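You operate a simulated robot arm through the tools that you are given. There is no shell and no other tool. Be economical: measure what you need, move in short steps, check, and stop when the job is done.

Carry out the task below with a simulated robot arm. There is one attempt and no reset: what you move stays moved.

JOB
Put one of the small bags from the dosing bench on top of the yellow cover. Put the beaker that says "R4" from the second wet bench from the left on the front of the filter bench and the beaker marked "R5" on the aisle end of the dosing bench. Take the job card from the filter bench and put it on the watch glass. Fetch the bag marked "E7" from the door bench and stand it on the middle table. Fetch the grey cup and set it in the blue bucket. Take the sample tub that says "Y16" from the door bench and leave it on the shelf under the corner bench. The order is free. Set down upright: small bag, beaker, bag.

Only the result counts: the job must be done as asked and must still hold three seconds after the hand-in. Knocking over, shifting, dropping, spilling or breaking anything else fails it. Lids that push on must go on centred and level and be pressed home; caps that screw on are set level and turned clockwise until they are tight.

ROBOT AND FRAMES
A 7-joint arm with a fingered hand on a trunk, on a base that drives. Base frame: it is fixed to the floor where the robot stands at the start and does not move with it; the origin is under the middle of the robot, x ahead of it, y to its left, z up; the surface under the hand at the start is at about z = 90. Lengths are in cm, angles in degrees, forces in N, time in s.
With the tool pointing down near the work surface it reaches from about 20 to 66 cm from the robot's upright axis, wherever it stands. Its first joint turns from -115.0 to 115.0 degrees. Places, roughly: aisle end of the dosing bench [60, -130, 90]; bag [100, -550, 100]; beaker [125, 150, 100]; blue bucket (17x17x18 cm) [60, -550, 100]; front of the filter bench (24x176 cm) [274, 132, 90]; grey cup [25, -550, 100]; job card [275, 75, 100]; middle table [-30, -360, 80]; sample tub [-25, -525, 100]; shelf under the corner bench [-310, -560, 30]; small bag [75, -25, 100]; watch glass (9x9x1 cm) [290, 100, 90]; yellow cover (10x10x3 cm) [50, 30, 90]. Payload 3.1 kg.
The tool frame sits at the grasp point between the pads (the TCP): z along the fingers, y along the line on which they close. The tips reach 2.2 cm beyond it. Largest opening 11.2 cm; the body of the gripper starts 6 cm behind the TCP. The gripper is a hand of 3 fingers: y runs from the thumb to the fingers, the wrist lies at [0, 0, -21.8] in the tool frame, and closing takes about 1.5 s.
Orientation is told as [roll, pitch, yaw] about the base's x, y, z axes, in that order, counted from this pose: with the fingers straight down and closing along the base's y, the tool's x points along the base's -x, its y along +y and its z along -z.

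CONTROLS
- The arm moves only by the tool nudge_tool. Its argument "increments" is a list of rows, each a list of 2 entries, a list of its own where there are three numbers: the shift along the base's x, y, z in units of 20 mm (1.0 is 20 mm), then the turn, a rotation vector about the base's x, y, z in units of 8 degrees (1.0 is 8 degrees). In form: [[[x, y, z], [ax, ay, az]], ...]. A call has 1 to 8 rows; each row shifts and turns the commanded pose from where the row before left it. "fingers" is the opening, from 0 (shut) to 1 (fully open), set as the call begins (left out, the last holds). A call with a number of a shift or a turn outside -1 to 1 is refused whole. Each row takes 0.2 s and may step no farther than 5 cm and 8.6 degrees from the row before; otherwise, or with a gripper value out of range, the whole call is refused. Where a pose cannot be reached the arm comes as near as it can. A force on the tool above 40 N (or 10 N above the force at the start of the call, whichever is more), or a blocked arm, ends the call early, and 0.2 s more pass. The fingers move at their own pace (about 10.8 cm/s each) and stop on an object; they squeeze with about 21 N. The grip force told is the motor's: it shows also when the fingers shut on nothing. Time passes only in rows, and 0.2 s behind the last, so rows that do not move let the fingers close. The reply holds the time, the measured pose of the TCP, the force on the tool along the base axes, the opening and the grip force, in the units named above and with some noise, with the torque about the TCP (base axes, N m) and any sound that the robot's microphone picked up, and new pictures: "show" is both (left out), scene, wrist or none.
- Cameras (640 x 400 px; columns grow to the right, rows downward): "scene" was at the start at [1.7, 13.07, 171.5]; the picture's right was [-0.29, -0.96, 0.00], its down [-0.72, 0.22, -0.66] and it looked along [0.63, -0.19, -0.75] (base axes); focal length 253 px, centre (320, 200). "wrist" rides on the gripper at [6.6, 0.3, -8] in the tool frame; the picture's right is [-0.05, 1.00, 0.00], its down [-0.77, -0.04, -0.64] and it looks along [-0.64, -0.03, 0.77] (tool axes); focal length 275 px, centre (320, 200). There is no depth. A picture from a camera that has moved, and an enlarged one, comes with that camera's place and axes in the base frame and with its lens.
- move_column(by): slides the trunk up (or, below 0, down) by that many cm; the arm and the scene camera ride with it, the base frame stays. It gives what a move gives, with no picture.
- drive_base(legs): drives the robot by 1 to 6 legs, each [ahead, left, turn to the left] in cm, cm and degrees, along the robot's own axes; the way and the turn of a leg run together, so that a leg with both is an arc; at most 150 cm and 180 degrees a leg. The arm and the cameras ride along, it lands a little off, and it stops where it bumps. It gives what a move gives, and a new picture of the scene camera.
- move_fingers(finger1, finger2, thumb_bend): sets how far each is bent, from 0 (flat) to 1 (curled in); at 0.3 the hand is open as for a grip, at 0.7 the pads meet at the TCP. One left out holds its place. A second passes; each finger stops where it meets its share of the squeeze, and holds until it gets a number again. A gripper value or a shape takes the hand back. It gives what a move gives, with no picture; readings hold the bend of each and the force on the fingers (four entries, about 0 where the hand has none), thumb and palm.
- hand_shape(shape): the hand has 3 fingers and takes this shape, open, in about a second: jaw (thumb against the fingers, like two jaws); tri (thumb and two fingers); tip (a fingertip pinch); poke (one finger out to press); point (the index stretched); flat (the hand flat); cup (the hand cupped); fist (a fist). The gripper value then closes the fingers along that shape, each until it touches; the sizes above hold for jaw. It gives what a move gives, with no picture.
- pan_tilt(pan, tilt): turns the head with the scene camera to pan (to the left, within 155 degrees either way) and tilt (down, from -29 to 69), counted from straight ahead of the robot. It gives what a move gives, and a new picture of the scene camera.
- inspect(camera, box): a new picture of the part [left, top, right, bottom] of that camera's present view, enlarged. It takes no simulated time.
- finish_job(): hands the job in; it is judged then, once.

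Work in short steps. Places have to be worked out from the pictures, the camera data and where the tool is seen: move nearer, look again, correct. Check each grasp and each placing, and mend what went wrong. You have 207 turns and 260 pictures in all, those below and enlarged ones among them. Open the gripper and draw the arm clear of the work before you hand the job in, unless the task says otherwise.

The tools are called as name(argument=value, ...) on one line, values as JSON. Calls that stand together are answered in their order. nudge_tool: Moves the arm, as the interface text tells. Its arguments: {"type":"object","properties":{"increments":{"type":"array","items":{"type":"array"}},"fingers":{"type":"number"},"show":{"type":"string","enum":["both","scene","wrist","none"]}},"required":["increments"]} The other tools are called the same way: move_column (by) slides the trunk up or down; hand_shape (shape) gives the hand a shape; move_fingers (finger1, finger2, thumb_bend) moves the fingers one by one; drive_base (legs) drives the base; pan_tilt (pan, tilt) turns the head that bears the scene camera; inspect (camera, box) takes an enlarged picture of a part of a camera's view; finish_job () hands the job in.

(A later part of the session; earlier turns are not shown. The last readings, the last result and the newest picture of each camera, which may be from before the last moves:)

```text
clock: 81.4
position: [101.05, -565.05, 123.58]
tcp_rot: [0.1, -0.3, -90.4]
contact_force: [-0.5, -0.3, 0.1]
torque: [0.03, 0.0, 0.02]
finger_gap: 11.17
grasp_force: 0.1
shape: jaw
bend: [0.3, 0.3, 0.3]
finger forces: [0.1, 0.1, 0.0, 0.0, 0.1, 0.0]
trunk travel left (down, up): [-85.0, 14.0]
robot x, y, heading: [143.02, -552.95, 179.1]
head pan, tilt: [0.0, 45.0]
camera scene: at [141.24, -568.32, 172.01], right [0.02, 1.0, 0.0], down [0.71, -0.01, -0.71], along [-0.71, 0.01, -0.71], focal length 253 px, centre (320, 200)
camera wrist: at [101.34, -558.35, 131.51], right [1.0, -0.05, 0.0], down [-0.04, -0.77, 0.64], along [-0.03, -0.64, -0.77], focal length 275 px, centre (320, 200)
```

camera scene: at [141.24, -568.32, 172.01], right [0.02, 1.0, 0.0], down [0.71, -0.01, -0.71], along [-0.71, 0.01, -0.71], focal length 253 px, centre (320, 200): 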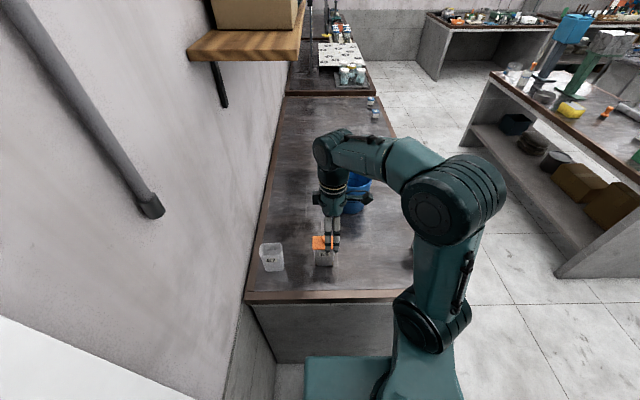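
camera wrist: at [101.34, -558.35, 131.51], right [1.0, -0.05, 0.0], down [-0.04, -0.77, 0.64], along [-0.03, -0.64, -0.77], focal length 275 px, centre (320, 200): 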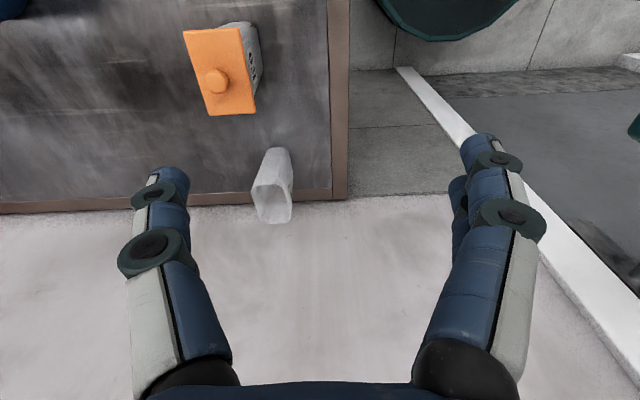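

E7's centre is about [93.4, -583.2], top at z ≈ 102. I move above it.

nudge_tool(increments=[[[-0.5, -1, 0], [0, 0, 0]], [[-0.5, -1, 0], [0, 0, 0]], [[-0.5, -1, 0], [0, 0, 0]], [[-0.5, -1, 0], [0, 0, 0]], [[-0.5, -1, 0], [0, 0, 0]], [[-0.5, -1, 0], [0, 0, 0]], [[-0.5, -1, 0], [0, 0, 0]], [[-0.3, -1, 0], [0, 0, 0]]], show="none")

nudge_tool(increments=[[[0, -1, 0], [0, 0, 0]], [[0, 0, -1], [0, 0, 0]], [[0, 0, -1], [0, 0, 0]], [[0, 0, -1], [0, 0, 0]], [[0, 0, -1], [0, 0, 0]], [[0, 0, -1], [0, 0, 0]]])

inspect(camera="scene", box=[220, 180, 380, 280])

```text
clock: 83.2
position: [93.35, -581.11, 123.59]
tcp_rot: [0.1, -0.2, -90.5]
contact_force: [0.7, -1.2, 0.0]
torque: [0.02, -0.03, 0.0]
finger_gap: 11.19
grasp_force: 0.0
shape: jaw
bend: [0.3, 0.3, 0.3]
finger forces: [0.1, 0.1, 0.0, 0.1, 0.2, 0.1]
trunk travel left (down, up): [-85.0, 14.0]
robot x, y, heading: [143.03, -553.19, 179.0]
head pan, tilt: [0.0, 45.0]
```

```text
clock: 84.6
position: [93.28, -583.06, 113.57]
tcp_rot: [0.2, -0.2, -90.5]
contact_force: [0.3, 0.1, 0.1]
torque: [0.01, -0.03, 0.02]
finger_gap: 11.17
grasp_force: 0.1
shape: jaw
bend: [0.3, 0.3, 0.3]
finger forces: [0.0, 0.0, 0.0, 0.1, 0.0, 0.1]
trunk travel left (down, up): [-85.0, 14.0]
robot x, y, heading: [143.23, -553.01, 179.3]
head pan, tilt: [0.0, 45.0]
camera scene: at [141.22, -568.24, 172.01], right [0.02, 1.0, 0.0], down [0.71, -0.01, -0.71], along [-0.71, 0.01, -0.71], focal length 253 px, centre (320, 200)
camera wrist: at [93.48, -576.42, 121.52], right [1.0, -0.05, 0.0], down [-0.04, -0.77, 0.64], along [-0.03, -0.64, -0.77], focal length 275 px, centre (320, 200)
```

scene: 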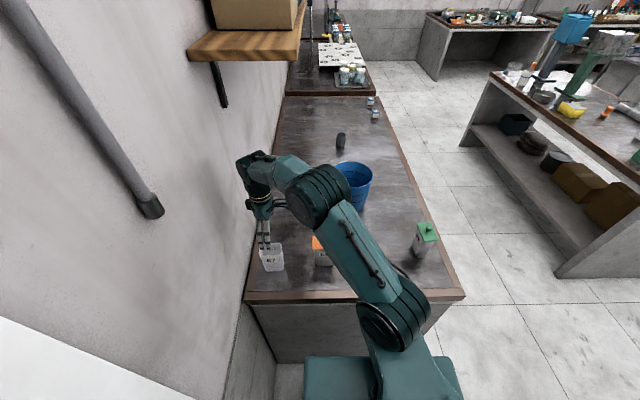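
wrist: 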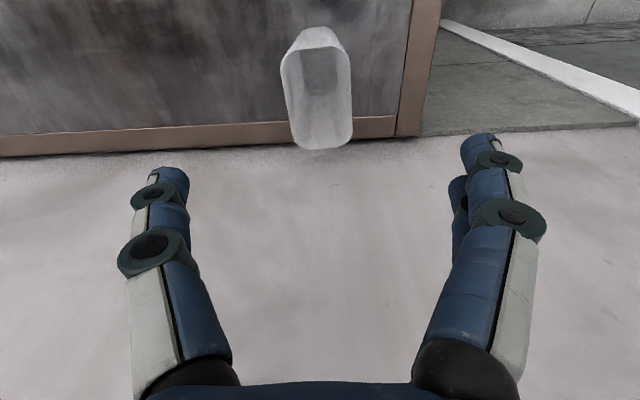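

```text
4.00 times, centred on (300, 230) of scene
camera zoom: at [141.22, -568.24, 172.01], right [0.02, 1.0, 0.0], down [0.71, -0.01, -0.71], along [-0.71, 0.01, -0.71], focal length 1010 px, centre (400, 80)
```

zoom: 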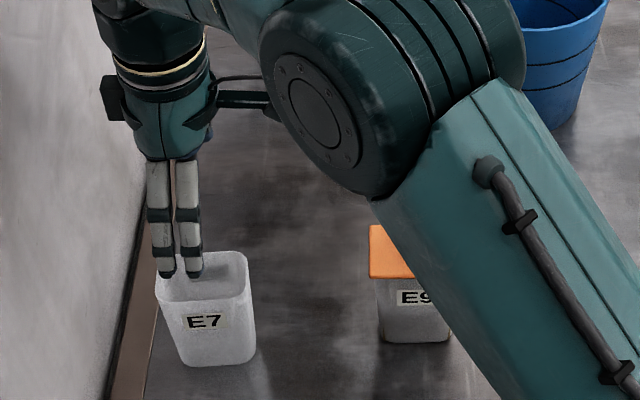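

Well aligned (rim centre about [93, -583.6]). I descend to z ≈ 97.5.

nudge_tool(increments=[[[-0.1, -0.2, -1], [0, 0, 0]], [[0, 0, -1], [0, 0, 0]], [[0, 0, -1], [0, 0, 0]], [[0, 0, -1], [0, 0, 0]], [[0, 0, -1], [0, 0, 0]], [[0, 0, -1], [0, 0, 0]], [[0, 0, -1], [0, 0, 0]], [[0, 0, -1], [0, 0, 0]]], show="none")

nudge_tool(increments=[[[0, 0, 0], [0, 0, 0]], [[0, 0, 0], [0, 0, 0]], [[0, 0, 0], [0, 0, 0]], [[0, 0, 0], [0, 0, 0]], [[0, 0, 0], [0, 0, 0]], [[0, 0, 0], [0, 0, 0]], [[0, 0, 0], [0, 0, 0]]], fingers=0.25)

```text
clock: 86.4
position: [93.33, -583.37, 97.55]
tcp_rot: [0.1, -0.2, -90.4]
contact_force: [-0.5, -0.4, 0.1]
torque: [0.01, 0.0, 0.03]
finger_gap: 11.22
grasp_force: 0.1
shape: jaw
bend: [0.3, 0.3, 0.3]
finger forces: [0.1, 0.0, 0.0, 0.0, 0.0, 0.0]
trunk travel left (down, up): [-85.0, 14.0]
robot x, y, heading: [143.47, -552.96, 179.3]
head pan, tilt: [0.0, 45.0]
```

```text
clock: 88.0
position: [93.31, -583.42, 97.61]
tcp_rot: [0.1, -0.2, -90.3]
contact_force: [0.3, 0.1, -0.3]
torque: [-0.03, -0.01, 0.01]
finger_gap: 3.83
grasp_force: 20.9
shape: jaw
bend: [0.74, 0.73, 0.7]
finger forces: [9.5, 9.6, 0.1, 0.0, 19.0, 0.0]
trunk travel left (down, up): [-85.0, 14.0]
robot x, y, heading: [143.4, -552.98, 179.1]
head pan, tilt: [0.0, 45.0]
camera scene: at [141.26, -568.21, 172.02], right [0.02, 1.0, 0.0], down [0.71, -0.01, -0.71], along [-0.71, 0.01, -0.71], focal length 253 px, centre (320, 200)
camera wrist: at [93.54, -576.8, 105.53], right [1.0, -0.05, 0.0], down [-0.04, -0.77, 0.64], along [-0.03, -0.64, -0.77], focal length 275 px, centre (320, 200)
```

scene: 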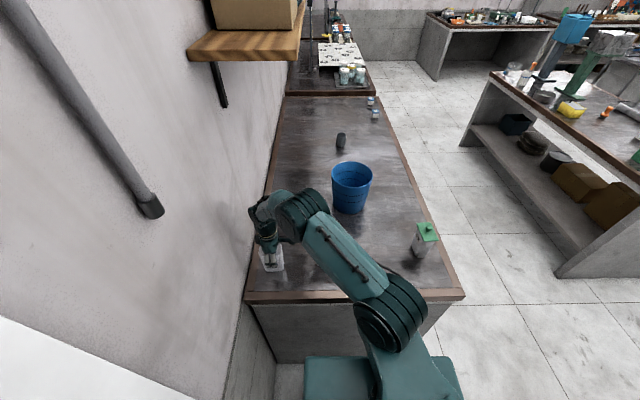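
wrist: 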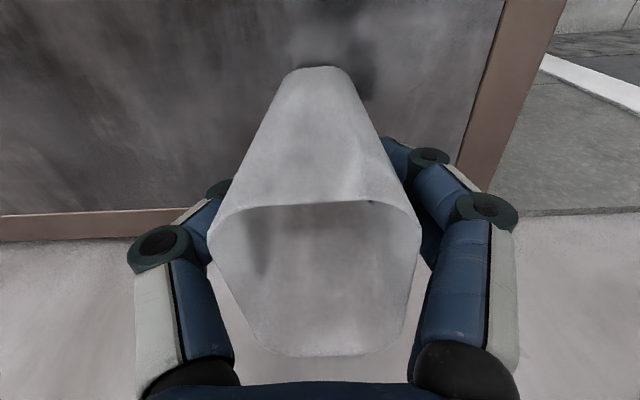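

Gripped (3.8 cm, base about 7.5 cm below TCP). Lift and bring the bag back from the wall.

nudge_tool(increments=[[[0, 0, 1], [0, 0, 0]], [[0, 0, 1], [0, 0, 0]], [[0, 0, 1], [0, 0, 0]], [[0, 0, 1], [0, 0, 0]], [[0, 0, 1], [0, 0, 0]], [[0, 0, 1], [0, 0, 0]], [[0, 0, 1], [0, 0, 0]], [[0, 0, 1], [0, 0, 0]]], show="none")

nudge_tool(increments=[[[0, 0, 1], [0, 0, 0]], [[0, 0, 1], [0, 0, 0]], [[0.5, 1, 1], [0, 0, 0]], [[0.5, 1, 1], [0, 0, 0]], [[0.5, 1, 1], [0, 0, 0]], [[0.5, 1, 0], [0, 0, 0]], [[0.5, 1, 0], [0, 0, 0]], [[0.5, 1, 0], [0, 0, 0]]], show="none")

nudge_tool(increments=[[[0.5, 1, 0], [0, 0, 0]], [[0.5, 1, 0], [0, 0, 0]], [[0.5, 1, 0], [0, 0, 0]], [[0.5, 1, 0], [0, 0, 0]], [[0.5, 1, 0], [0, 0, 0]], [[0.5, 1, 0], [0, 0, 0]], [[0.5, 1, 0], [0, 0, 0]], [[0, 1, 0], [0, 0, 0]]])

```text
clock: 89.8
position: [93.34, -583.48, 113.65]
tcp_rot: [0.1, -0.1, -90.4]
contact_force: [-0.2, -0.1, -0.8]
torque: [-0.02, 0.01, -0.01]
finger_gap: 3.81
grasp_force: 20.9
shape: jaw
bend: [0.74, 0.73, 0.7]
finger forces: [9.5, 9.6, 0.0, 0.0, 19.1, 0.0]
trunk travel left (down, up): [-85.0, 14.0]
robot x, y, heading: [143.54, -553.17, 178.9]
head pan, tilt: [0.0, 45.0]
```

```text
clock: 91.6
position: [99.26, -571.06, 123.63]
tcp_rot: [0.1, -0.3, -90.4]
contact_force: [-0.2, -0.4, -0.8]
torque: [-0.02, 0.0, -0.01]
finger_gap: 3.82
grasp_force: 21.3
shape: jaw
bend: [0.74, 0.73, 0.7]
finger forces: [9.6, 9.4, 0.1, 0.0, 19.0, 0.0]
trunk travel left (down, up): [-85.0, 14.0]
robot x, y, heading: [143.45, -553.2, 179.1]
head pan, tilt: [0.0, 45.0]
```

```text
clock: 93.4
position: [106.25, -555.43, 123.74]
tcp_rot: [0.1, -0.2, -90.4]
contact_force: [0.0, 0.2, -0.2]
torque: [0.03, 0.01, 0.01]
finger_gap: 3.82
grasp_force: 21.0
shape: jaw
bend: [0.74, 0.73, 0.7]
finger forces: [9.5, 9.5, 0.0, 0.0, 18.9, 0.0]
trunk travel left (down, up): [-85.0, 14.0]
robot x, y, heading: [143.39, -552.87, 178.9]
head pan, tilt: [0.0, 45.0]
camera scene: at [141.28, -568.08, 172.03], right [0.02, 1.0, 0.0], down [0.71, -0.01, -0.71], along [-0.71, 0.01, -0.71], focal length 253 px, centre (320, 200)
camera wrist: at [106.5, -548.78, 131.61], right [1.0, -0.05, 0.0], down [-0.04, -0.77, 0.64], along [-0.03, -0.64, -0.77], focal length 275 px, centre (320, 200)
```

scene: 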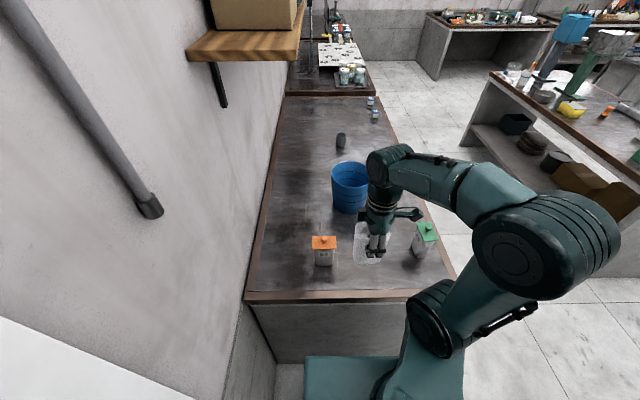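
wrist: 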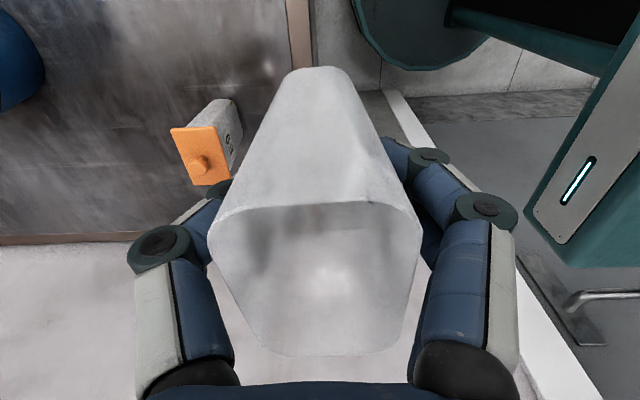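

Now I drive with the bag round to the front side of the middle table, where the clear gap is at about [8, -340].

drive_base(legs=[[0, -148, 0], [0, -135, 0], [135, 0, 0], [0, 0, 90]])

pan_tilt(pan=10, tilt=50)

```text
clock: 117.3
position: [25.73, -292.2, 123.69]
tcp_rot: [0.2, -0.2, -7.0]
contact_force: [-0.4, 1.0, -0.6]
torque: [-0.03, -0.01, 0.0]
finger_gap: 3.8
grasp_force: 21.1
shape: jaw
bend: [0.74, 0.73, 0.7]
finger forces: [9.4, 9.4, 0.0, 0.1, 18.7, 0.0]
trunk travel left (down, up): [-85.0, 14.0]
robot x, y, heading: [27.44, -255.25, -97.5]
head pan, tilt: [0.0, 45.0]
camera scene: at [42.51, -259.12, 172.02], right [-0.99, 0.13, 0.0], down [0.09, 0.7, -0.71], along [-0.09, -0.7, -0.71], focal length 253 px, centre (320, 200)
```

scene: 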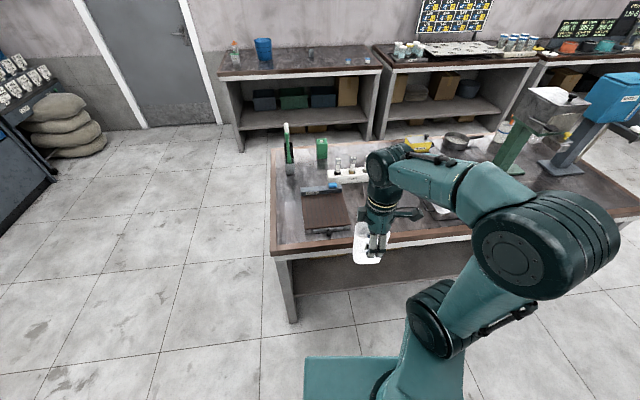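

```text
clock: 118.0
position: [25.67, -292.28, 123.76]
tcp_rot: [0.2, -0.3, -6.9]
contact_force: [0.7, 0.4, -0.7]
torque: [-0.04, 0.03, -0.02]
finger_gap: 3.79
grasp_force: 20.9
shape: jaw
bend: [0.74, 0.73, 0.7]
finger forces: [9.4, 9.4, 0.0, 0.0, 18.8, 0.0]
trunk travel left (down, up): [-85.0, 14.0]
robot x, y, heading: [27.48, -254.98, -97.7]
head pan, tilt: [10.0, 50.0]
camera scene: at [43.9, -258.75, 171.33], right [-1.0, -0.04, 0.0], down [-0.03, 0.77, -0.64], along [0.03, -0.64, -0.77], focal length 253 px, centre (320, 200)
```

scene: 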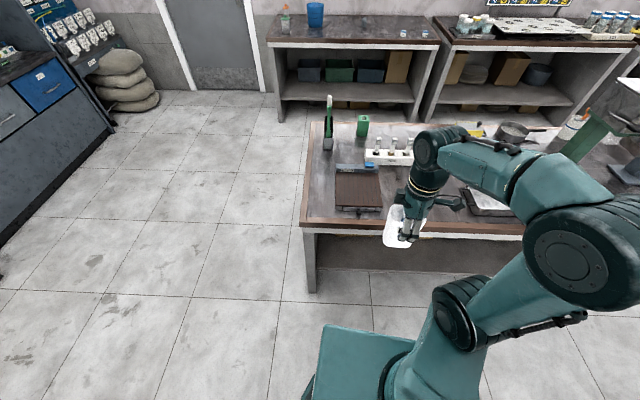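

Gap for the bag lies around x -15..18, y ≈ -338. I straighten heading and drive in front of it.

drive_base(legs=[[0, 0, 7.5], [0, -24, 0], [29, 0, 0]])

nudge_tool(increments=[[[0, -0.5, 0], [0, 0, 0]]], show="wrist")

```text
clock: 122.0
position: [7.56, -322.07, 123.8]
tcp_rot: [0.1, -0.2, 1.0]
contact_force: [0.6, 0.2, 0.1]
torque: [0.02, 0.01, 0.0]
finger_gap: 3.79
grasp_force: 20.7
shape: jaw
bend: [0.74, 0.73, 0.7]
finger forces: [9.4, 9.4, 0.0, 0.0, 18.8, 0.0]
trunk travel left (down, up): [-85.0, 14.0]
robot x, y, heading: [3.91, -285.03, -89.6]
head pan, tilt: [10.0, 50.0]
camera scene: at [20.99, -286.38, 171.33], right [-0.98, -0.18, 0.0], down [-0.14, 0.75, -0.64], along [0.12, -0.63, -0.77], focal length 253 px, centre (320, 200)
```

scene: 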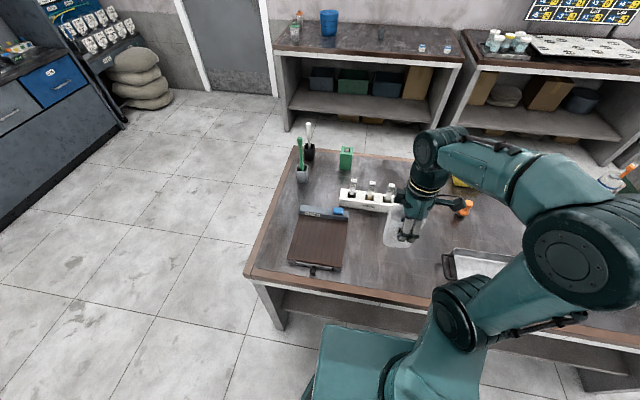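

```text
clock: 122.4
position: [7.4, -322.97, 123.57]
tcp_rot: [0.1, -0.2, 0.9]
contact_force: [0.4, 0.2, -0.7]
torque: [0.01, 0.03, -0.02]
finger_gap: 3.79
grasp_force: 20.7
shape: jaw
bend: [0.74, 0.73, 0.7]
finger forces: [9.3, 9.5, 0.1, 0.1, 18.9, 0.0]
trunk travel left (down, up): [-85.0, 14.0]
robot x, y, heading: [4.54, -284.91, -89.6]
head pan, tilt: [10.0, 50.0]
camera wrist: at [0.69, -322.88, 131.62], right [0.03, 1.0, 0.0], down [0.77, -0.02, 0.64], along [0.64, -0.02, -0.77], focal length 275 px, centre (320, 200)
```

wrist: 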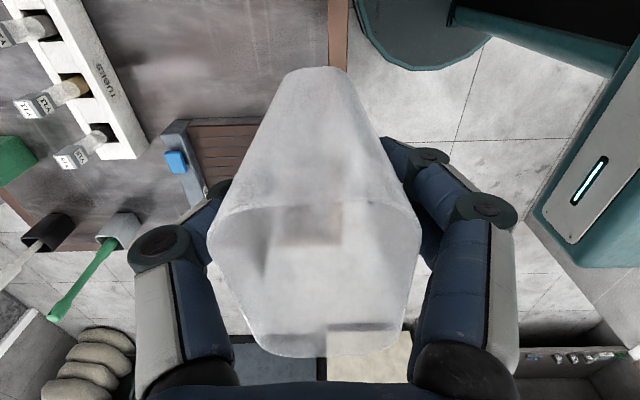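

Free area spans x -15..18, y -323..-356. I go to [2, -339] and begin lowering.

nudge_tool(increments=[[[-0.34, -1, 0], [0, 0, 0]], [[-0.34, -1, 0], [0, 0, 0]], [[-0.34, -1, 0], [0, 0, 0]], [[-0.34, -1, 0], [0, 0, 0]], [[-0.34, -1, 0], [0, 0, 0]], [[-0.34, -1, 0], [0, 0, 0]], [[-0.34, -1, 0], [0, 0, 0]], [[-0.34, -1, 0], [0, 0, 0]]], show="none")

nudge_tool(increments=[[[0, 0, -1], [0, 0, 0]], [[0, 0, -1], [0, 0, 0]], [[0, 0, -1], [0, 0, 0]], [[0, 0, -1], [0, 0, 0]], [[0, 0, -1], [0, 0, 0]], [[0, 0, -1], [0, 0, 0]], [[0, 0, -1], [0, 0, 0]], [[0, 0, -1], [0, 0, 0]]], show="none")

nudge_tool(increments=[[[0, 0, -1], [0, 0, 0]], [[0, 0, -1], [0, 0, 0]], [[0, 0, -1], [0, 0, 0]], [[0, 0, -1], [0, 0, 0]], [[0, 0, -1], [0, 0, 0]], [[0, 0, -1], [0, 0, 0]]])

```text
clock: 124.2
position: [1.74, -339.25, 123.6]
tcp_rot: [0.1, -0.4, 0.9]
contact_force: [-0.4, -0.4, 0.7]
torque: [0.03, -0.04, -0.01]
finger_gap: 3.8
grasp_force: 21.3
shape: jaw
bend: [0.74, 0.73, 0.7]
finger forces: [9.4, 9.5, 0.0, 0.0, 18.9, 0.0]
trunk travel left (down, up): [-85.0, 14.0]
robot x, y, heading: [4.0, -285.18, -89.7]
head pan, tilt: [10.0, 50.0]
```

```text
clock: 126.0
position: [1.98, -339.13, 107.73]
tcp_rot: [0.1, -0.1, 0.9]
contact_force: [-0.2, 0.6, -0.4]
torque: [0.02, -0.03, 0.0]
finger_gap: 3.78
grasp_force: 21.1
shape: jaw
bend: [0.74, 0.73, 0.7]
finger forces: [9.4, 9.4, 0.2, 0.0, 18.9, 0.1]
trunk travel left (down, up): [-85.0, 14.0]
robot x, y, heading: [4.39, -284.68, -89.5]
head pan, tilt: [10.0, 50.0]
```

```text
clock: 127.4
position: [2.06, -339.31, 95.71]
tcp_rot: [0.2, -0.1, 0.9]
contact_force: [0.2, -0.1, -0.1]
torque: [-0.02, -0.01, 0.02]
finger_gap: 3.76
grasp_force: 21.0
shape: jaw
bend: [0.74, 0.73, 0.7]
finger forces: [9.4, 9.3, 0.1, 0.0, 18.8, 0.1]
trunk travel left (down, up): [-85.0, 14.0]
robot x, y, heading: [4.37, -284.82, -89.9]
head pan, tilt: [10.0, 50.0]
camera scene: at [21.03, -286.48, 171.33], right [-0.98, -0.18, 0.0], down [-0.14, 0.75, -0.64], along [0.12, -0.63, -0.77], focal length 253 px, centre (320, 200)
camera wrist: at [-4.71, -339.08, 103.6], right [0.03, 1.0, 0.0], down [0.77, -0.03, 0.64], along [0.64, -0.02, -0.77], focal length 275 px, centre (320, 200)
```

scene: 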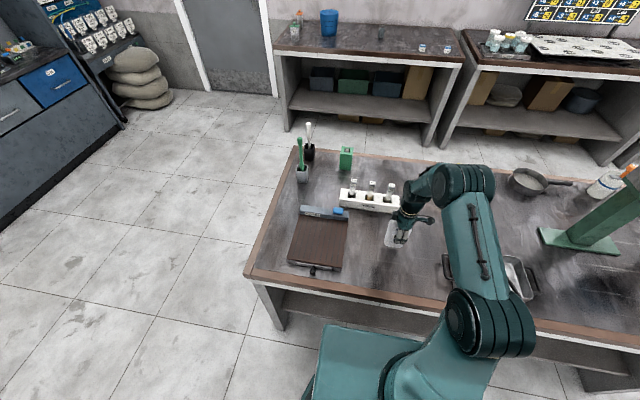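
wrist: 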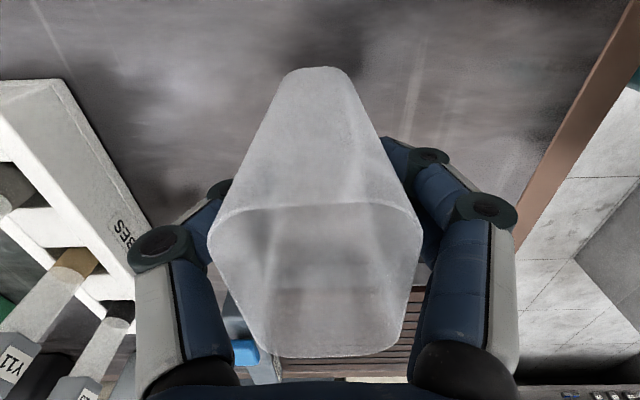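

Clear of the rack. Continue down gently to contact.

nudge_tool(increments=[[[0, 0, -1], [0, 0, 0]], [[0, 0, -1], [0, 0, 0]], [[0, 0, -0.7], [0, 0, 0]], [[0, 0, -0.2], [0, 0, 0]], [[0, 0, -0.2], [0, 0, 0]], [[0, 0, -0.2], [0, 0, 0]]], show="none")

```text
clock: 128.2
position: [2.21, -339.18, 91.25]
tcp_rot: [-1.0, -0.4, 0.8]
contact_force: [0.0, 5.8, 33.0]
torque: [0.13, -0.01, 0.01]
finger_gap: 4.03
grasp_force: 21.1
shape: jaw
bend: [0.75, 0.75, 0.72]
finger forces: [14.8, 16.2, 0.0, 0.0, 27.2, 0.1]
trunk travel left (down, up): [-85.0, 14.0]
robot x, y, heading: [3.71, -284.5, -89.8]
head pan, tilt: [10.0, 50.0]
stopped in row 4: the force on the tool passed its limit at 54 N (the readings are from after the stop); the commanded pose is now the measured one
```

Contact already at TCP 91.2 (table top ≈ 84). I ease up a little and check the forces before release.

nudge_tool(increments=[[[0, 0, 0.12], [0, 0, 0]], [[0, 0, 0], [0, 0, 0]]])

inspect(camera="scene", box=[350, 180, 470, 255])

```text
clock: 128.8
position: [2.19, -339.35, 91.22]
tcp_rot: [-0.9, -0.3, 0.9]
contact_force: [-1.6, 2.6, 28.1]
torque: [0.08, 0.02, 0.02]
finger_gap: 4.03
grasp_force: 21.0
shape: jaw
bend: [0.75, 0.75, 0.72]
finger forces: [13.6, 14.7, 0.0, 0.1, 27.7, 0.1]
trunk travel left (down, up): [-85.0, 14.0]
robot x, y, heading: [4.24, -284.72, -89.7]
head pan, tilt: [10.0, 50.0]
camera scene: at [20.97, -285.84, 171.34], right [-0.98, -0.18, 0.0], down [-0.14, 0.75, -0.65], along [0.12, -0.64, -0.76], focal length 253 px, centre (320, 200)
camera wrist: at [-4.6, -338.99, 99.13], right [0.03, 1.0, -0.01], down [0.77, -0.01, 0.64], along [0.64, -0.03, -0.77], focal length 275 px, centre (320, 200)
```

scene: 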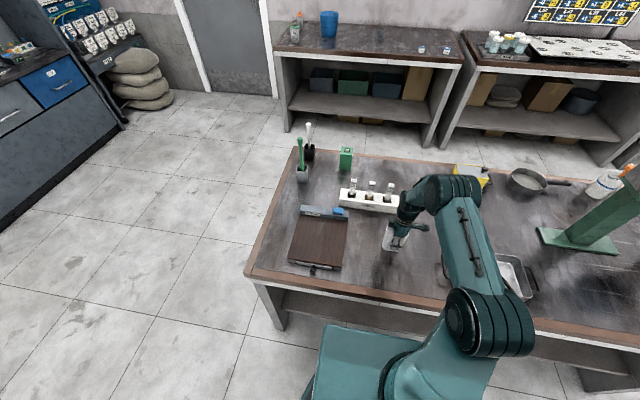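
wrist: 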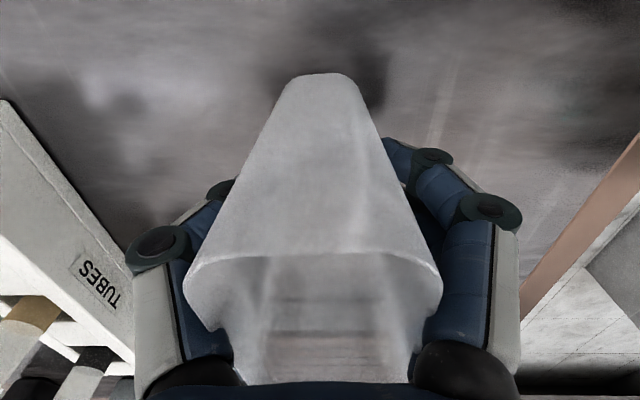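

```text
5.33 times, centred on (410, 218) of scene
camera zoom: at [20.97, -285.84, 171.34], right [-0.98, -0.18, 0.0], down [-0.14, 0.75, -0.65], along [0.12, -0.64, -0.76], focal length 1347 px, centre (-160, 107)
```

zoom: 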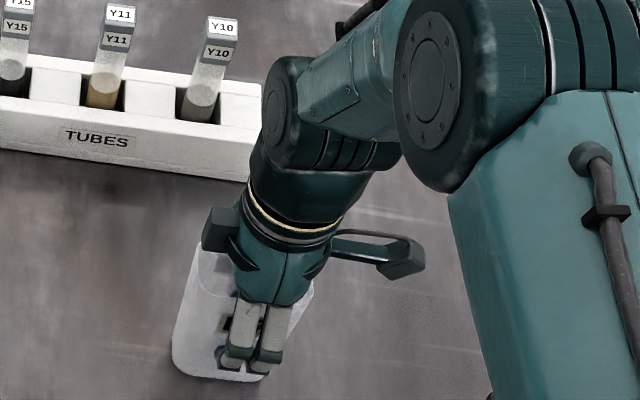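

The bag slid about 1 cm up in the grip. I relieve the downforce in tiny steps before opening.

nudge_tool(increments=[[[0, 0, 0.15], [0, 0, 0]], [[0, 0, 0], [0, 0, 0]]], show="none")

```text
clock: 129.4
position: [2.21, -339.2, 91.32]
tcp_rot: [-0.5, -0.3, 0.9]
contact_force: [-1.2, 2.7, 6.5]
torque: [0.0, 0.02, -0.02]
finger_gap: 4.02
grasp_force: 21.1
shape: jaw
bend: [0.75, 0.75, 0.71]
finger forces: [11.8, 12.3, 0.0, 0.0, 22.6, 0.0]
trunk travel left (down, up): [-85.0, 14.0]
robot x, y, heading: [4.02, -285.3, -89.9]
head pan, tilt: [10.0, 50.0]
```

Only 6.5 N left; open and rise straight up.

nudge_tool(increments=[[[0, 0, 0], [0, 0, 0]], [[0, 0, 0], [0, 0, 0]], [[0, 0, 0], [0, 0, 0]], [[0, 0, 0], [0, 0, 0]], [[0, 0, 0], [0, 0, 0]], [[0, 0, 0.5], [0, 0, 0]], [[0, 0, 1], [0, 0, 0]], [[0, 0, 1], [0, 0, 0]]], fingers=1, show="none")

nudge_tool(increments=[[[0, 0, 1], [0, 0, 0]], [[0, 0, 1], [0, 0, 0]], [[0, 0, 1], [0, 0, 0]], [[0, 0, 1], [0, 0, 0]], [[0, 0, 1], [0, 0, 0]], [[0, 0, 1], [0, 0, 0]], [[0, 0, 1], [0, 0, 0]], [[0, 0, 1], [0, 0, 0]]])

inspect(camera="scene", box=[350, 180, 470, 255])

```text
clock: 131.2
position: [2.27, -339.4, 96.35]
tcp_rot: [-0.6, -0.4, 1.0]
contact_force: [-0.4, -0.8, -0.8]
torque: [0.02, -0.04, -0.05]
finger_gap: 11.22
grasp_force: 0.1
shape: jaw
bend: [0.3, 0.3, 0.3]
finger forces: [0.0, 0.1, 0.0, 0.1, 0.1, 0.0]
trunk travel left (down, up): [-85.0, 14.0]
robot x, y, heading: [4.29, -284.71, -89.7]
head pan, tilt: [10.0, 50.0]
```

```text
clock: 133.0
position: [2.17, -339.42, 112.45]
tcp_rot: [-0.6, -0.3, 0.9]
contact_force: [1.8, 0.4, -0.2]
torque: [0.02, -0.03, -0.05]
finger_gap: 11.2
grasp_force: 0.0
shape: jaw
bend: [0.3, 0.3, 0.3]
finger forces: [0.1, 0.1, 0.0, 0.0, 0.0, 0.0]
trunk travel left (down, up): [-85.0, 14.0]
robot x, y, heading: [4.53, -284.82, -89.8]
head pan, tilt: [10.0, 50.0]
camera scene: at [21.02, -286.36, 171.32], right [-0.98, -0.18, 0.0], down [-0.14, 0.75, -0.64], along [0.12, -0.63, -0.77], focal length 253 px, centre (320, 200)
camera wrist: at [-4.56, -339.27, 120.24], right [0.03, 1.0, -0.01], down [0.77, -0.02, 0.64], along [0.64, -0.03, -0.77], focal length 275 px, centre (320, 200)
```

scene: 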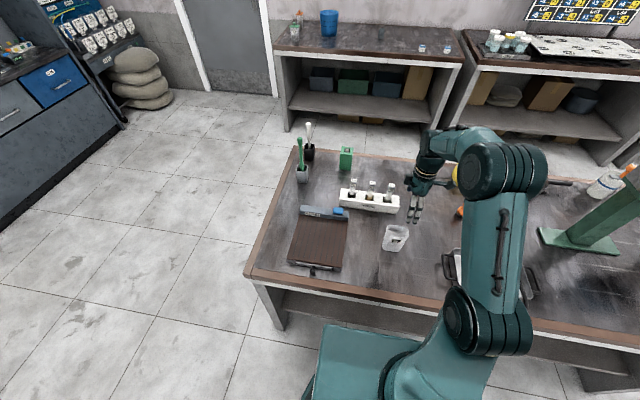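
wrist: 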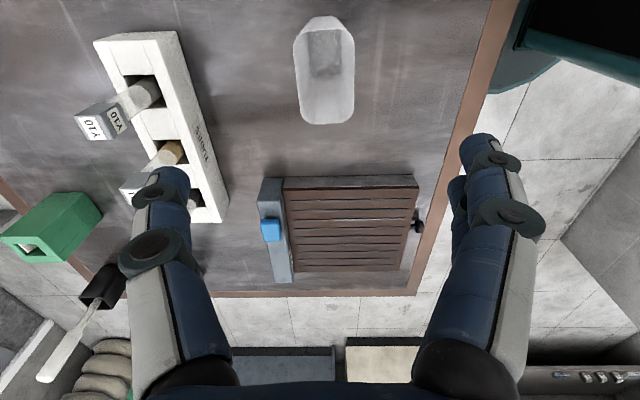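

```text
5.33 times, centred on (410, 218) of scene
camera zoom: at [21.02, -286.36, 171.32], right [-0.98, -0.18, 0.0], down [-0.14, 0.75, -0.64], along [0.12, -0.63, -0.77], focal length 1347 px, centre (-160, 107)
```

zoom: 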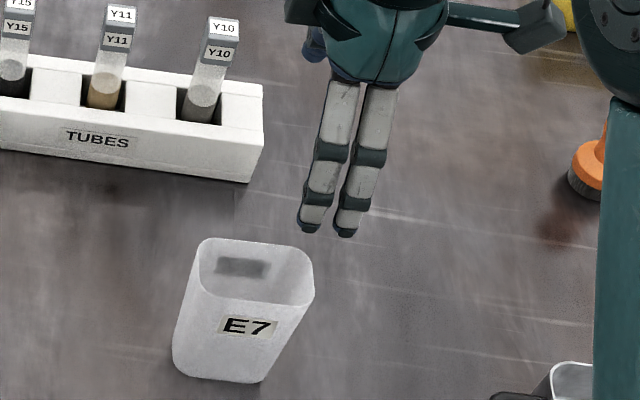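

E7 stands well on the middle table. I retract and drive into the gap before the door bench for cup, bucket and tub.

nudge_tool(increments=[[[0, 0.3, 1], [0, 0, 0]], [[0, 0.5, 1], [0, 0, 0]], [[0, 1, 1], [0, 0, 0]], [[0, 1, 1], [0, 0, 0]], [[0, 1, 1], [0, 0, 0]], [[0, 1, 1], [0, 0, 0]], [[0, 1, 0], [0, 0, 0]], [[0, 1, 0], [0, 0, 0]]], show="none")

drive_base(legs=[[-28, 0, 0], [0, 100, 0], [140, 0, 0], [26, 0, 0], [0, -68, 0]])

pan_tilt(pan=0, tilt=45)

```text
clock: 134.8
position: [2.22, -325.79, 124.16]
tcp_rot: [-0.8, -0.2, 0.8]
contact_force: [0.2, -0.3, -0.6]
torque: [0.0, -0.03, 0.03]
finger_gap: 11.19
grasp_force: 0.1
shape: jaw
bend: [0.3, 0.3, 0.3]
finger forces: [0.0, 0.1, 0.0, 0.0, 0.0, 0.1]
trunk travel left (down, up): [-85.0, 14.0]
robot x, y, heading: [4.11, -284.7, -89.3]
head pan, tilt: [10.0, 50.0]
```

```text
clock: 151.6
position: [46.47, -458.54, 124.2]
tcp_rot: [-0.6, -0.4, -11.4]
contact_force: [-0.1, -0.2, -0.1]
torque: [0.01, 0.0, -0.01]
finger_gap: 11.21
grasp_force: 0.0
shape: jaw
bend: [0.3, 0.3, 0.3]
finger forces: [0.0, 0.1, 0.0, 0.0, 0.0, 0.0]
trunk travel left (down, up): [-85.0, 14.0]
robot x, y, heading: [56.95, -418.84, -102.1]
head pan, tilt: [10.0, 50.0]
stopped in leg 5: the robot was blocked; the commanded pose is now the measured one
camera scene: at [73.29, -423.87, 171.34], right [-1.0, 0.03, 0.0], down [0.03, 0.77, -0.64], along [-0.02, -0.64, -0.77], focal length 253 px, centre (320, 200)
```

scene: 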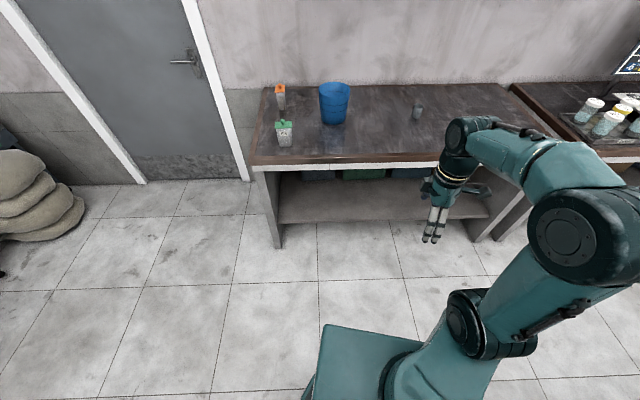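

```text
clock: 152.3
position: [46.58, -458.5, 124.23]
tcp_rot: [-0.6, -0.2, -11.2]
contact_force: [-1.0, 0.1, 0.2]
torque: [0.0, 0.02, 0.0]
finger_gap: 11.2
grasp_force: 0.0
shape: jaw
bend: [0.3, 0.3, 0.3]
finger forces: [0.0, 0.1, 0.0, 0.0, 0.0, 0.1]
trunk travel left (down, up): [-85.0, 14.0]
robot x, y, heading: [57.09, -418.83, -101.9]
head pan, tilt: [0.0, 45.0]
camera scene: at [71.96, -424.15, 172.02], right [-0.98, 0.21, 0.0], down [0.15, 0.69, -0.71], along [-0.15, -0.69, -0.71], focal length 253 px, centre (320, 200)
```

scene: 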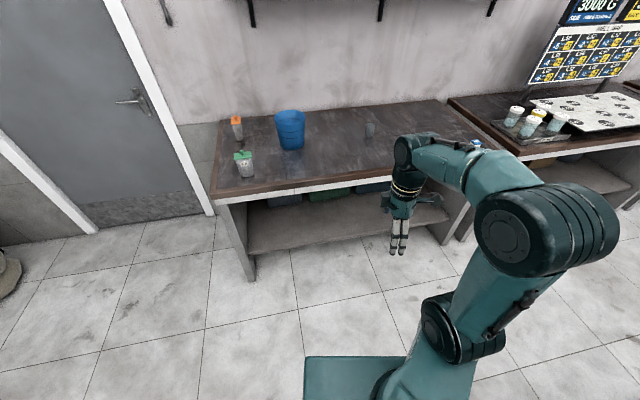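

I bumped lightly at the middle table's corner (miscounted y). I move ahead away from it, straighten, and check the table.

drive_base(legs=[[28, 0, 0], [0, 0, 12]])

pan_tilt(pan=-150, tilt=35)

```text
clock: 155.1
position: [48.83, -487.01, 124.12]
tcp_rot: [-0.6, -0.2, 0.1]
contact_force: [0.2, 0.2, -0.3]
torque: [-0.03, -0.04, -0.01]
finger_gap: 11.2
grasp_force: 0.1
shape: jaw
bend: [0.3, 0.3, 0.3]
finger forces: [0.0, 0.0, 0.0, 0.0, 0.0, 0.0]
trunk travel left (down, up): [-85.0, 14.0]
robot x, y, heading: [51.42, -445.84, -90.9]
head pan, tilt: [0.0, 45.0]
camera scene: at [66.94, -448.38, 172.02], right [-1.0, 0.01, 0.0], down [0.01, 0.71, -0.71], along [-0.01, -0.71, -0.71], focal length 253 px, centre (320, 200)
```

scene: 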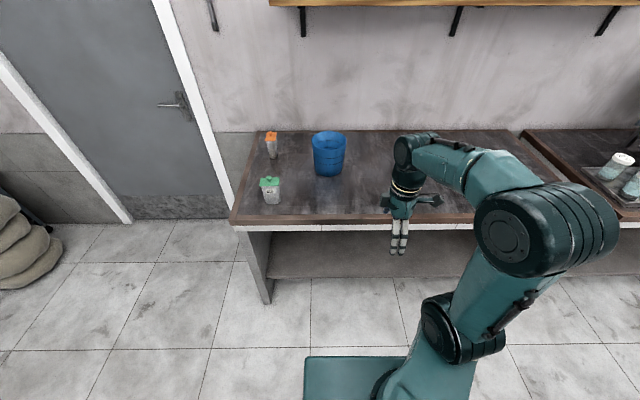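

```text
clock: 157.4
position: [48.79, -487.03, 124.13]
tcp_rot: [-0.6, -0.2, 0.0]
contact_force: [1.6, -0.5, 0.4]
torque: [-0.02, 0.03, 0.02]
finger_gap: 11.2
grasp_force: 0.2
shape: jaw
bend: [0.3, 0.3, 0.3]
finger forces: [0.0, 0.1, 0.0, 0.1, 0.0, 0.0]
trunk travel left (down, up): [-85.0, 14.0]
robot x, y, heading: [51.39, -446.37, -90.6]
head pan, tilt: [-150.0, 35.0]
camera scene: at [62.71, -432.55, 173.5], right [0.87, 0.49, 0.0], down [0.28, -0.5, -0.82], along [-0.4, 0.71, -0.57], focal length 253 px, centre (320, 200)
```

scene: 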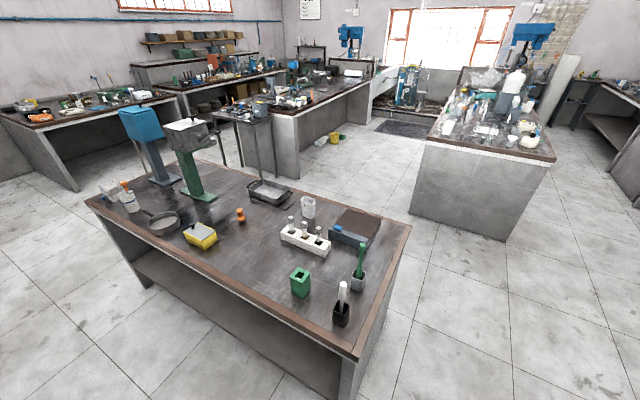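

Table and E7 are undisturbed. Now approach the door bench in front of the cup.

drive_base(legs=[[0, -24, 0], [35, 0, 0]])

pan_tilt(pan=10, tilt=45)

```text
clock: 161.1
position: [24.69, -521.52, 124.18]
tcp_rot: [-0.5, -0.3, 0.6]
contact_force: [0.6, 0.9, -0.3]
torque: [-0.04, 0.01, 0.01]
finger_gap: 11.2
grasp_force: 0.0
shape: jaw
bend: [0.3, 0.3, 0.3]
finger forces: [0.0, 0.0, 0.0, 0.1, 0.0, 0.1]
trunk travel left (down, up): [-85.0, 14.0]
robot x, y, heading: [26.71, -480.52, -89.9]
head pan, tilt: [-150.0, 35.0]
camera scene: at [38.01, -466.84, 173.5], right [0.87, 0.5, 0.0], down [0.29, -0.5, -0.82], along [-0.41, 0.71, -0.57], focal length 253 px, centre (320, 200)
```

scene: 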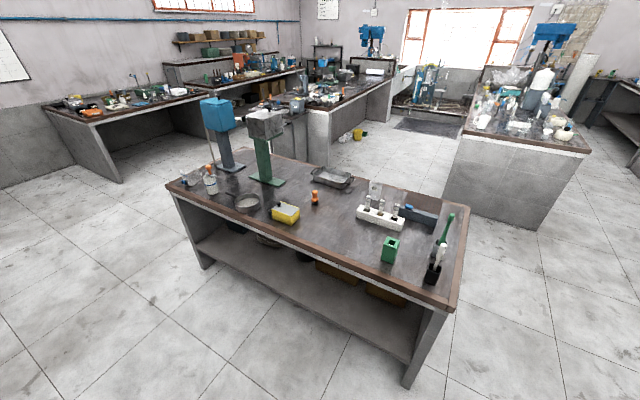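

```text
clock: 163.5
position: [24.74, -521.43, 124.16]
tcp_rot: [-0.6, -0.3, 0.6]
contact_force: [-0.3, 0.2, -0.3]
torque: [0.0, -0.02, 0.04]
finger_gap: 11.21
grasp_force: 0.2
shape: jaw
bend: [0.3, 0.3, 0.3]
finger forces: [0.0, 0.0, 0.0, 0.1, 0.0, 0.1]
trunk travel left (down, up): [-85.0, 14.0]
robot x, y, heading: [26.78, -480.31, -90.0]
head pan, tilt: [10.0, 45.0]
camera scene: at [43.81, -482.49, 172.02], right [-0.98, -0.17, 0.0], down [-0.12, 0.7, -0.71], along [0.12, -0.7, -0.71], focal length 253 px, centre (320, 200)
```

scene: 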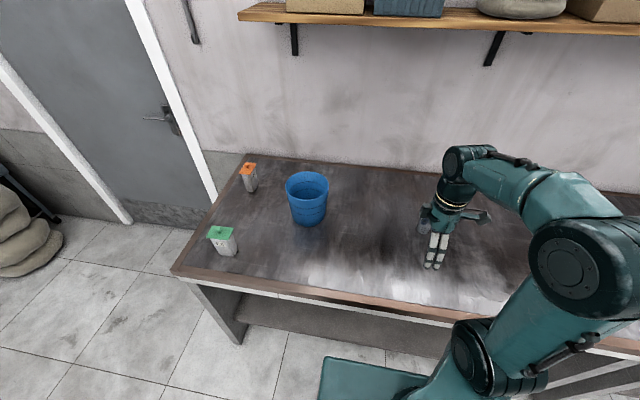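

I rotate the hand to face the wall (closing along x), so the wrist camera sees the cup.

nudge_tool(increments=[[[0, 0, 0], [0, 0, -1]], [[0, 0, 0], [0, 0, -1]], [[0, 0, 0], [0, 0, -1]], [[0, 0, 0], [0, 0, -1]], [[0, 0, 0], [0, 0, -1]], [[0, 0, 0], [0, 0, -1]], [[0, 0, 0], [0, 0, -1]], [[0, 0, 0], [0, 0, -1]]], show="none")

nudge_tool(increments=[[[-0.5, 0, 0], [-0.07, 0, -1]], [[-0.5, 0, 0], [0, 0, -1]], [[-0.5, 0, 0], [0, 0, -1]], [[-0.5, 0, 0], [0, 0, -0.3]]], show="both")

```text
clock: 165.3
position: [24.68, -521.51, 124.16]
tcp_rot: [-0.6, -0.4, -63.5]
contact_force: [0.3, 0.4, 0.6]
torque: [0.04, 0.0, -0.02]
finger_gap: 11.21
grasp_force: 0.1
shape: jaw
bend: [0.3, 0.3, 0.3]
finger forces: [0.1, 0.0, 0.0, 0.1, 0.0, 0.1]
trunk travel left (down, up): [-85.0, 14.0]
robot x, y, heading: [27.09, -480.55, -90.1]
head pan, tilt: [10.0, 45.0]
```

```text
clock: 166.3
position: [20.53, -521.6, 124.07]
tcp_rot: [-0.7, -0.9, -89.9]
contact_force: [0.3, -0.4, -0.1]
torque: [0.0, 0.03, -0.03]
finger_gap: 11.21
grasp_force: 0.1
shape: jaw
bend: [0.3, 0.3, 0.3]
finger forces: [0.0, 0.0, 0.0, 0.1, 0.0, 0.0]
trunk travel left (down, up): [-85.0, 14.0]
robot x, y, heading: [27.06, -480.68, -89.9]
head pan, tilt: [10.0, 45.0]
camera scene: at [43.75, -482.48, 172.03], right [-0.98, -0.17, 0.0], down [-0.12, 0.7, -0.71], along [0.12, -0.7, -0.71], focal length 253 px, centre (320, 200)
camera wrist: at [20.81, -514.87, 131.98], right [1.0, -0.05, -0.01], down [-0.03, -0.76, 0.65], along [-0.04, -0.65, -0.76], focal length 275 px, centre (320, 200)
```

scene: 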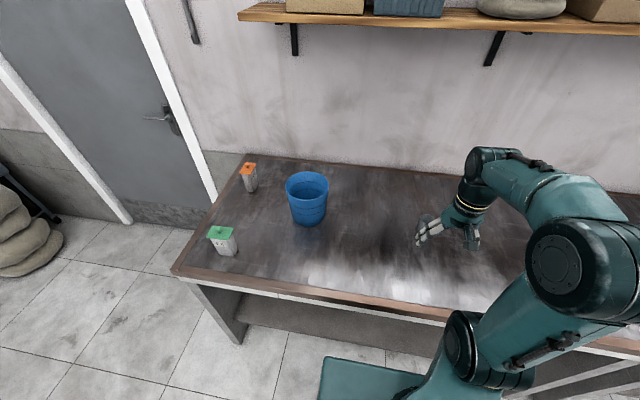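
wrist: 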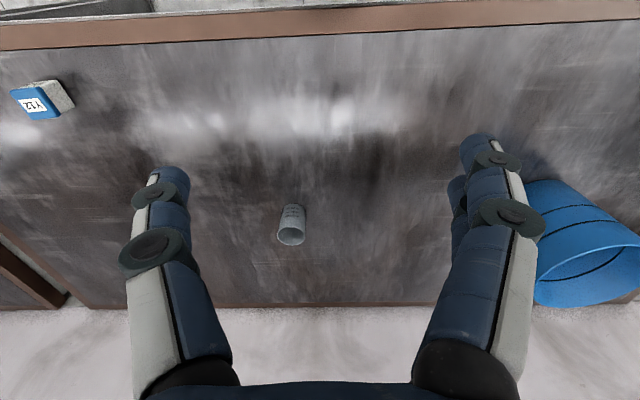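

Cup centre ≈ [12.8, -554], 6.5 cm high. Its distance is too large here, so I shift to x ≈ 13 and creep closer to the bench.

drive_base(legs=[[0, -13, 0], [5, 0, 0]])

pan_tilt(pan=30, tilt=69)

```text
clock: 168.1
position: [7.77, -526.52, 124.24]
tcp_rot: [-0.8, -1.0, -89.6]
contact_force: [0.3, 0.1, 0.4]
torque: [-0.01, -0.02, -0.01]
finger_gap: 11.23
grasp_force: 0.0
shape: jaw
bend: [0.3, 0.3, 0.3]
finger forces: [0.0, 0.0, 0.0, 0.0, 0.0, 0.1]
trunk travel left (down, up): [-85.0, 14.0]
robot x, y, heading: [13.91, -485.5, -89.8]
head pan, tilt: [10.0, 45.0]
camera scene: at [30.93, -487.37, 172.02], right [-0.98, -0.18, 0.0], down [-0.12, 0.7, -0.71], along [0.12, -0.7, -0.71], focal length 253 px, centre (320, 200)
```

scene: 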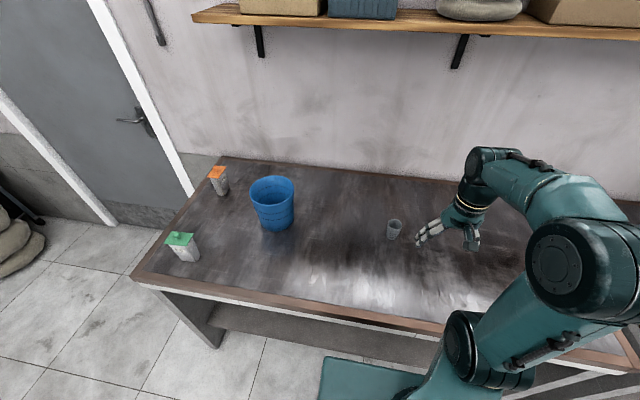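

```text
clock: 169.0
position: [7.74, -526.54, 124.14]
tcp_rot: [-0.9, -0.8, -89.7]
contact_force: [0.0, -0.1, -0.1]
torque: [-0.01, -0.02, 0.01]
finger_gap: 11.19
grasp_force: 0.0
shape: jaw
bend: [0.3, 0.3, 0.3]
finger forces: [0.1, 0.0, 0.0, 0.1, 0.0, 0.0]
trunk travel left (down, up): [-85.0, 14.0]
robot x, y, heading: [14.03, -485.4, -90.0]
head pan, tilt: [30.0, 68.8]
camera scene: at [32.29, -484.22, 169.14], right [-0.87, -0.5, 0.0], down [-0.47, 0.81, -0.36], along [0.18, -0.31, -0.93], focal length 253 px, centre (320, 200)
```

scene: 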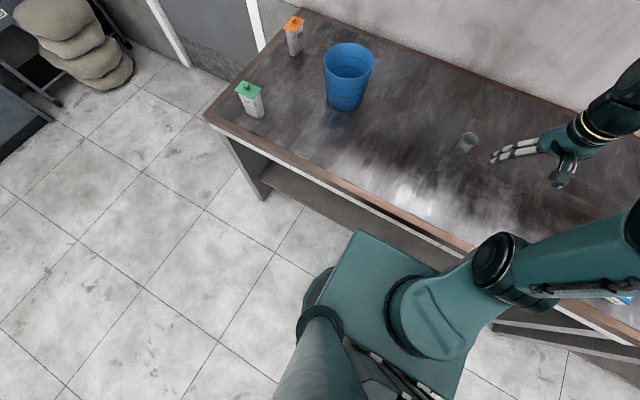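

Creep forward another few centimetres.

drive_base(legs=[[3, 0, 0]])

```text
clock: 169.8
position: [7.78, -529.15, 124.27]
tcp_rot: [-0.8, -1.0, -89.7]
contact_force: [0.3, 1.4, -1.2]
torque: [0.01, 0.0, 0.06]
finger_gap: 11.18
grasp_force: 0.0
shape: jaw
bend: [0.3, 0.3, 0.3]
finger forces: [0.1, 0.1, 0.1, 0.1, 0.0, 0.0]
trunk travel left (down, up): [-85.0, 14.0]
robot x, y, heading: [13.69, -487.86, -89.6]
head pan, tilt: [30.0, 68.8]
camera scene: at [32.29, -486.92, 169.13], right [-0.87, -0.5, 0.0], down [-0.47, 0.81, -0.36], along [0.18, -0.31, -0.93], focal length 253 px, centre (320, 200)
```

scene: 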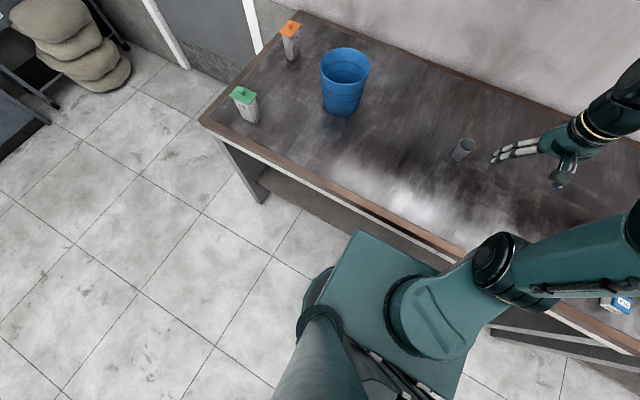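

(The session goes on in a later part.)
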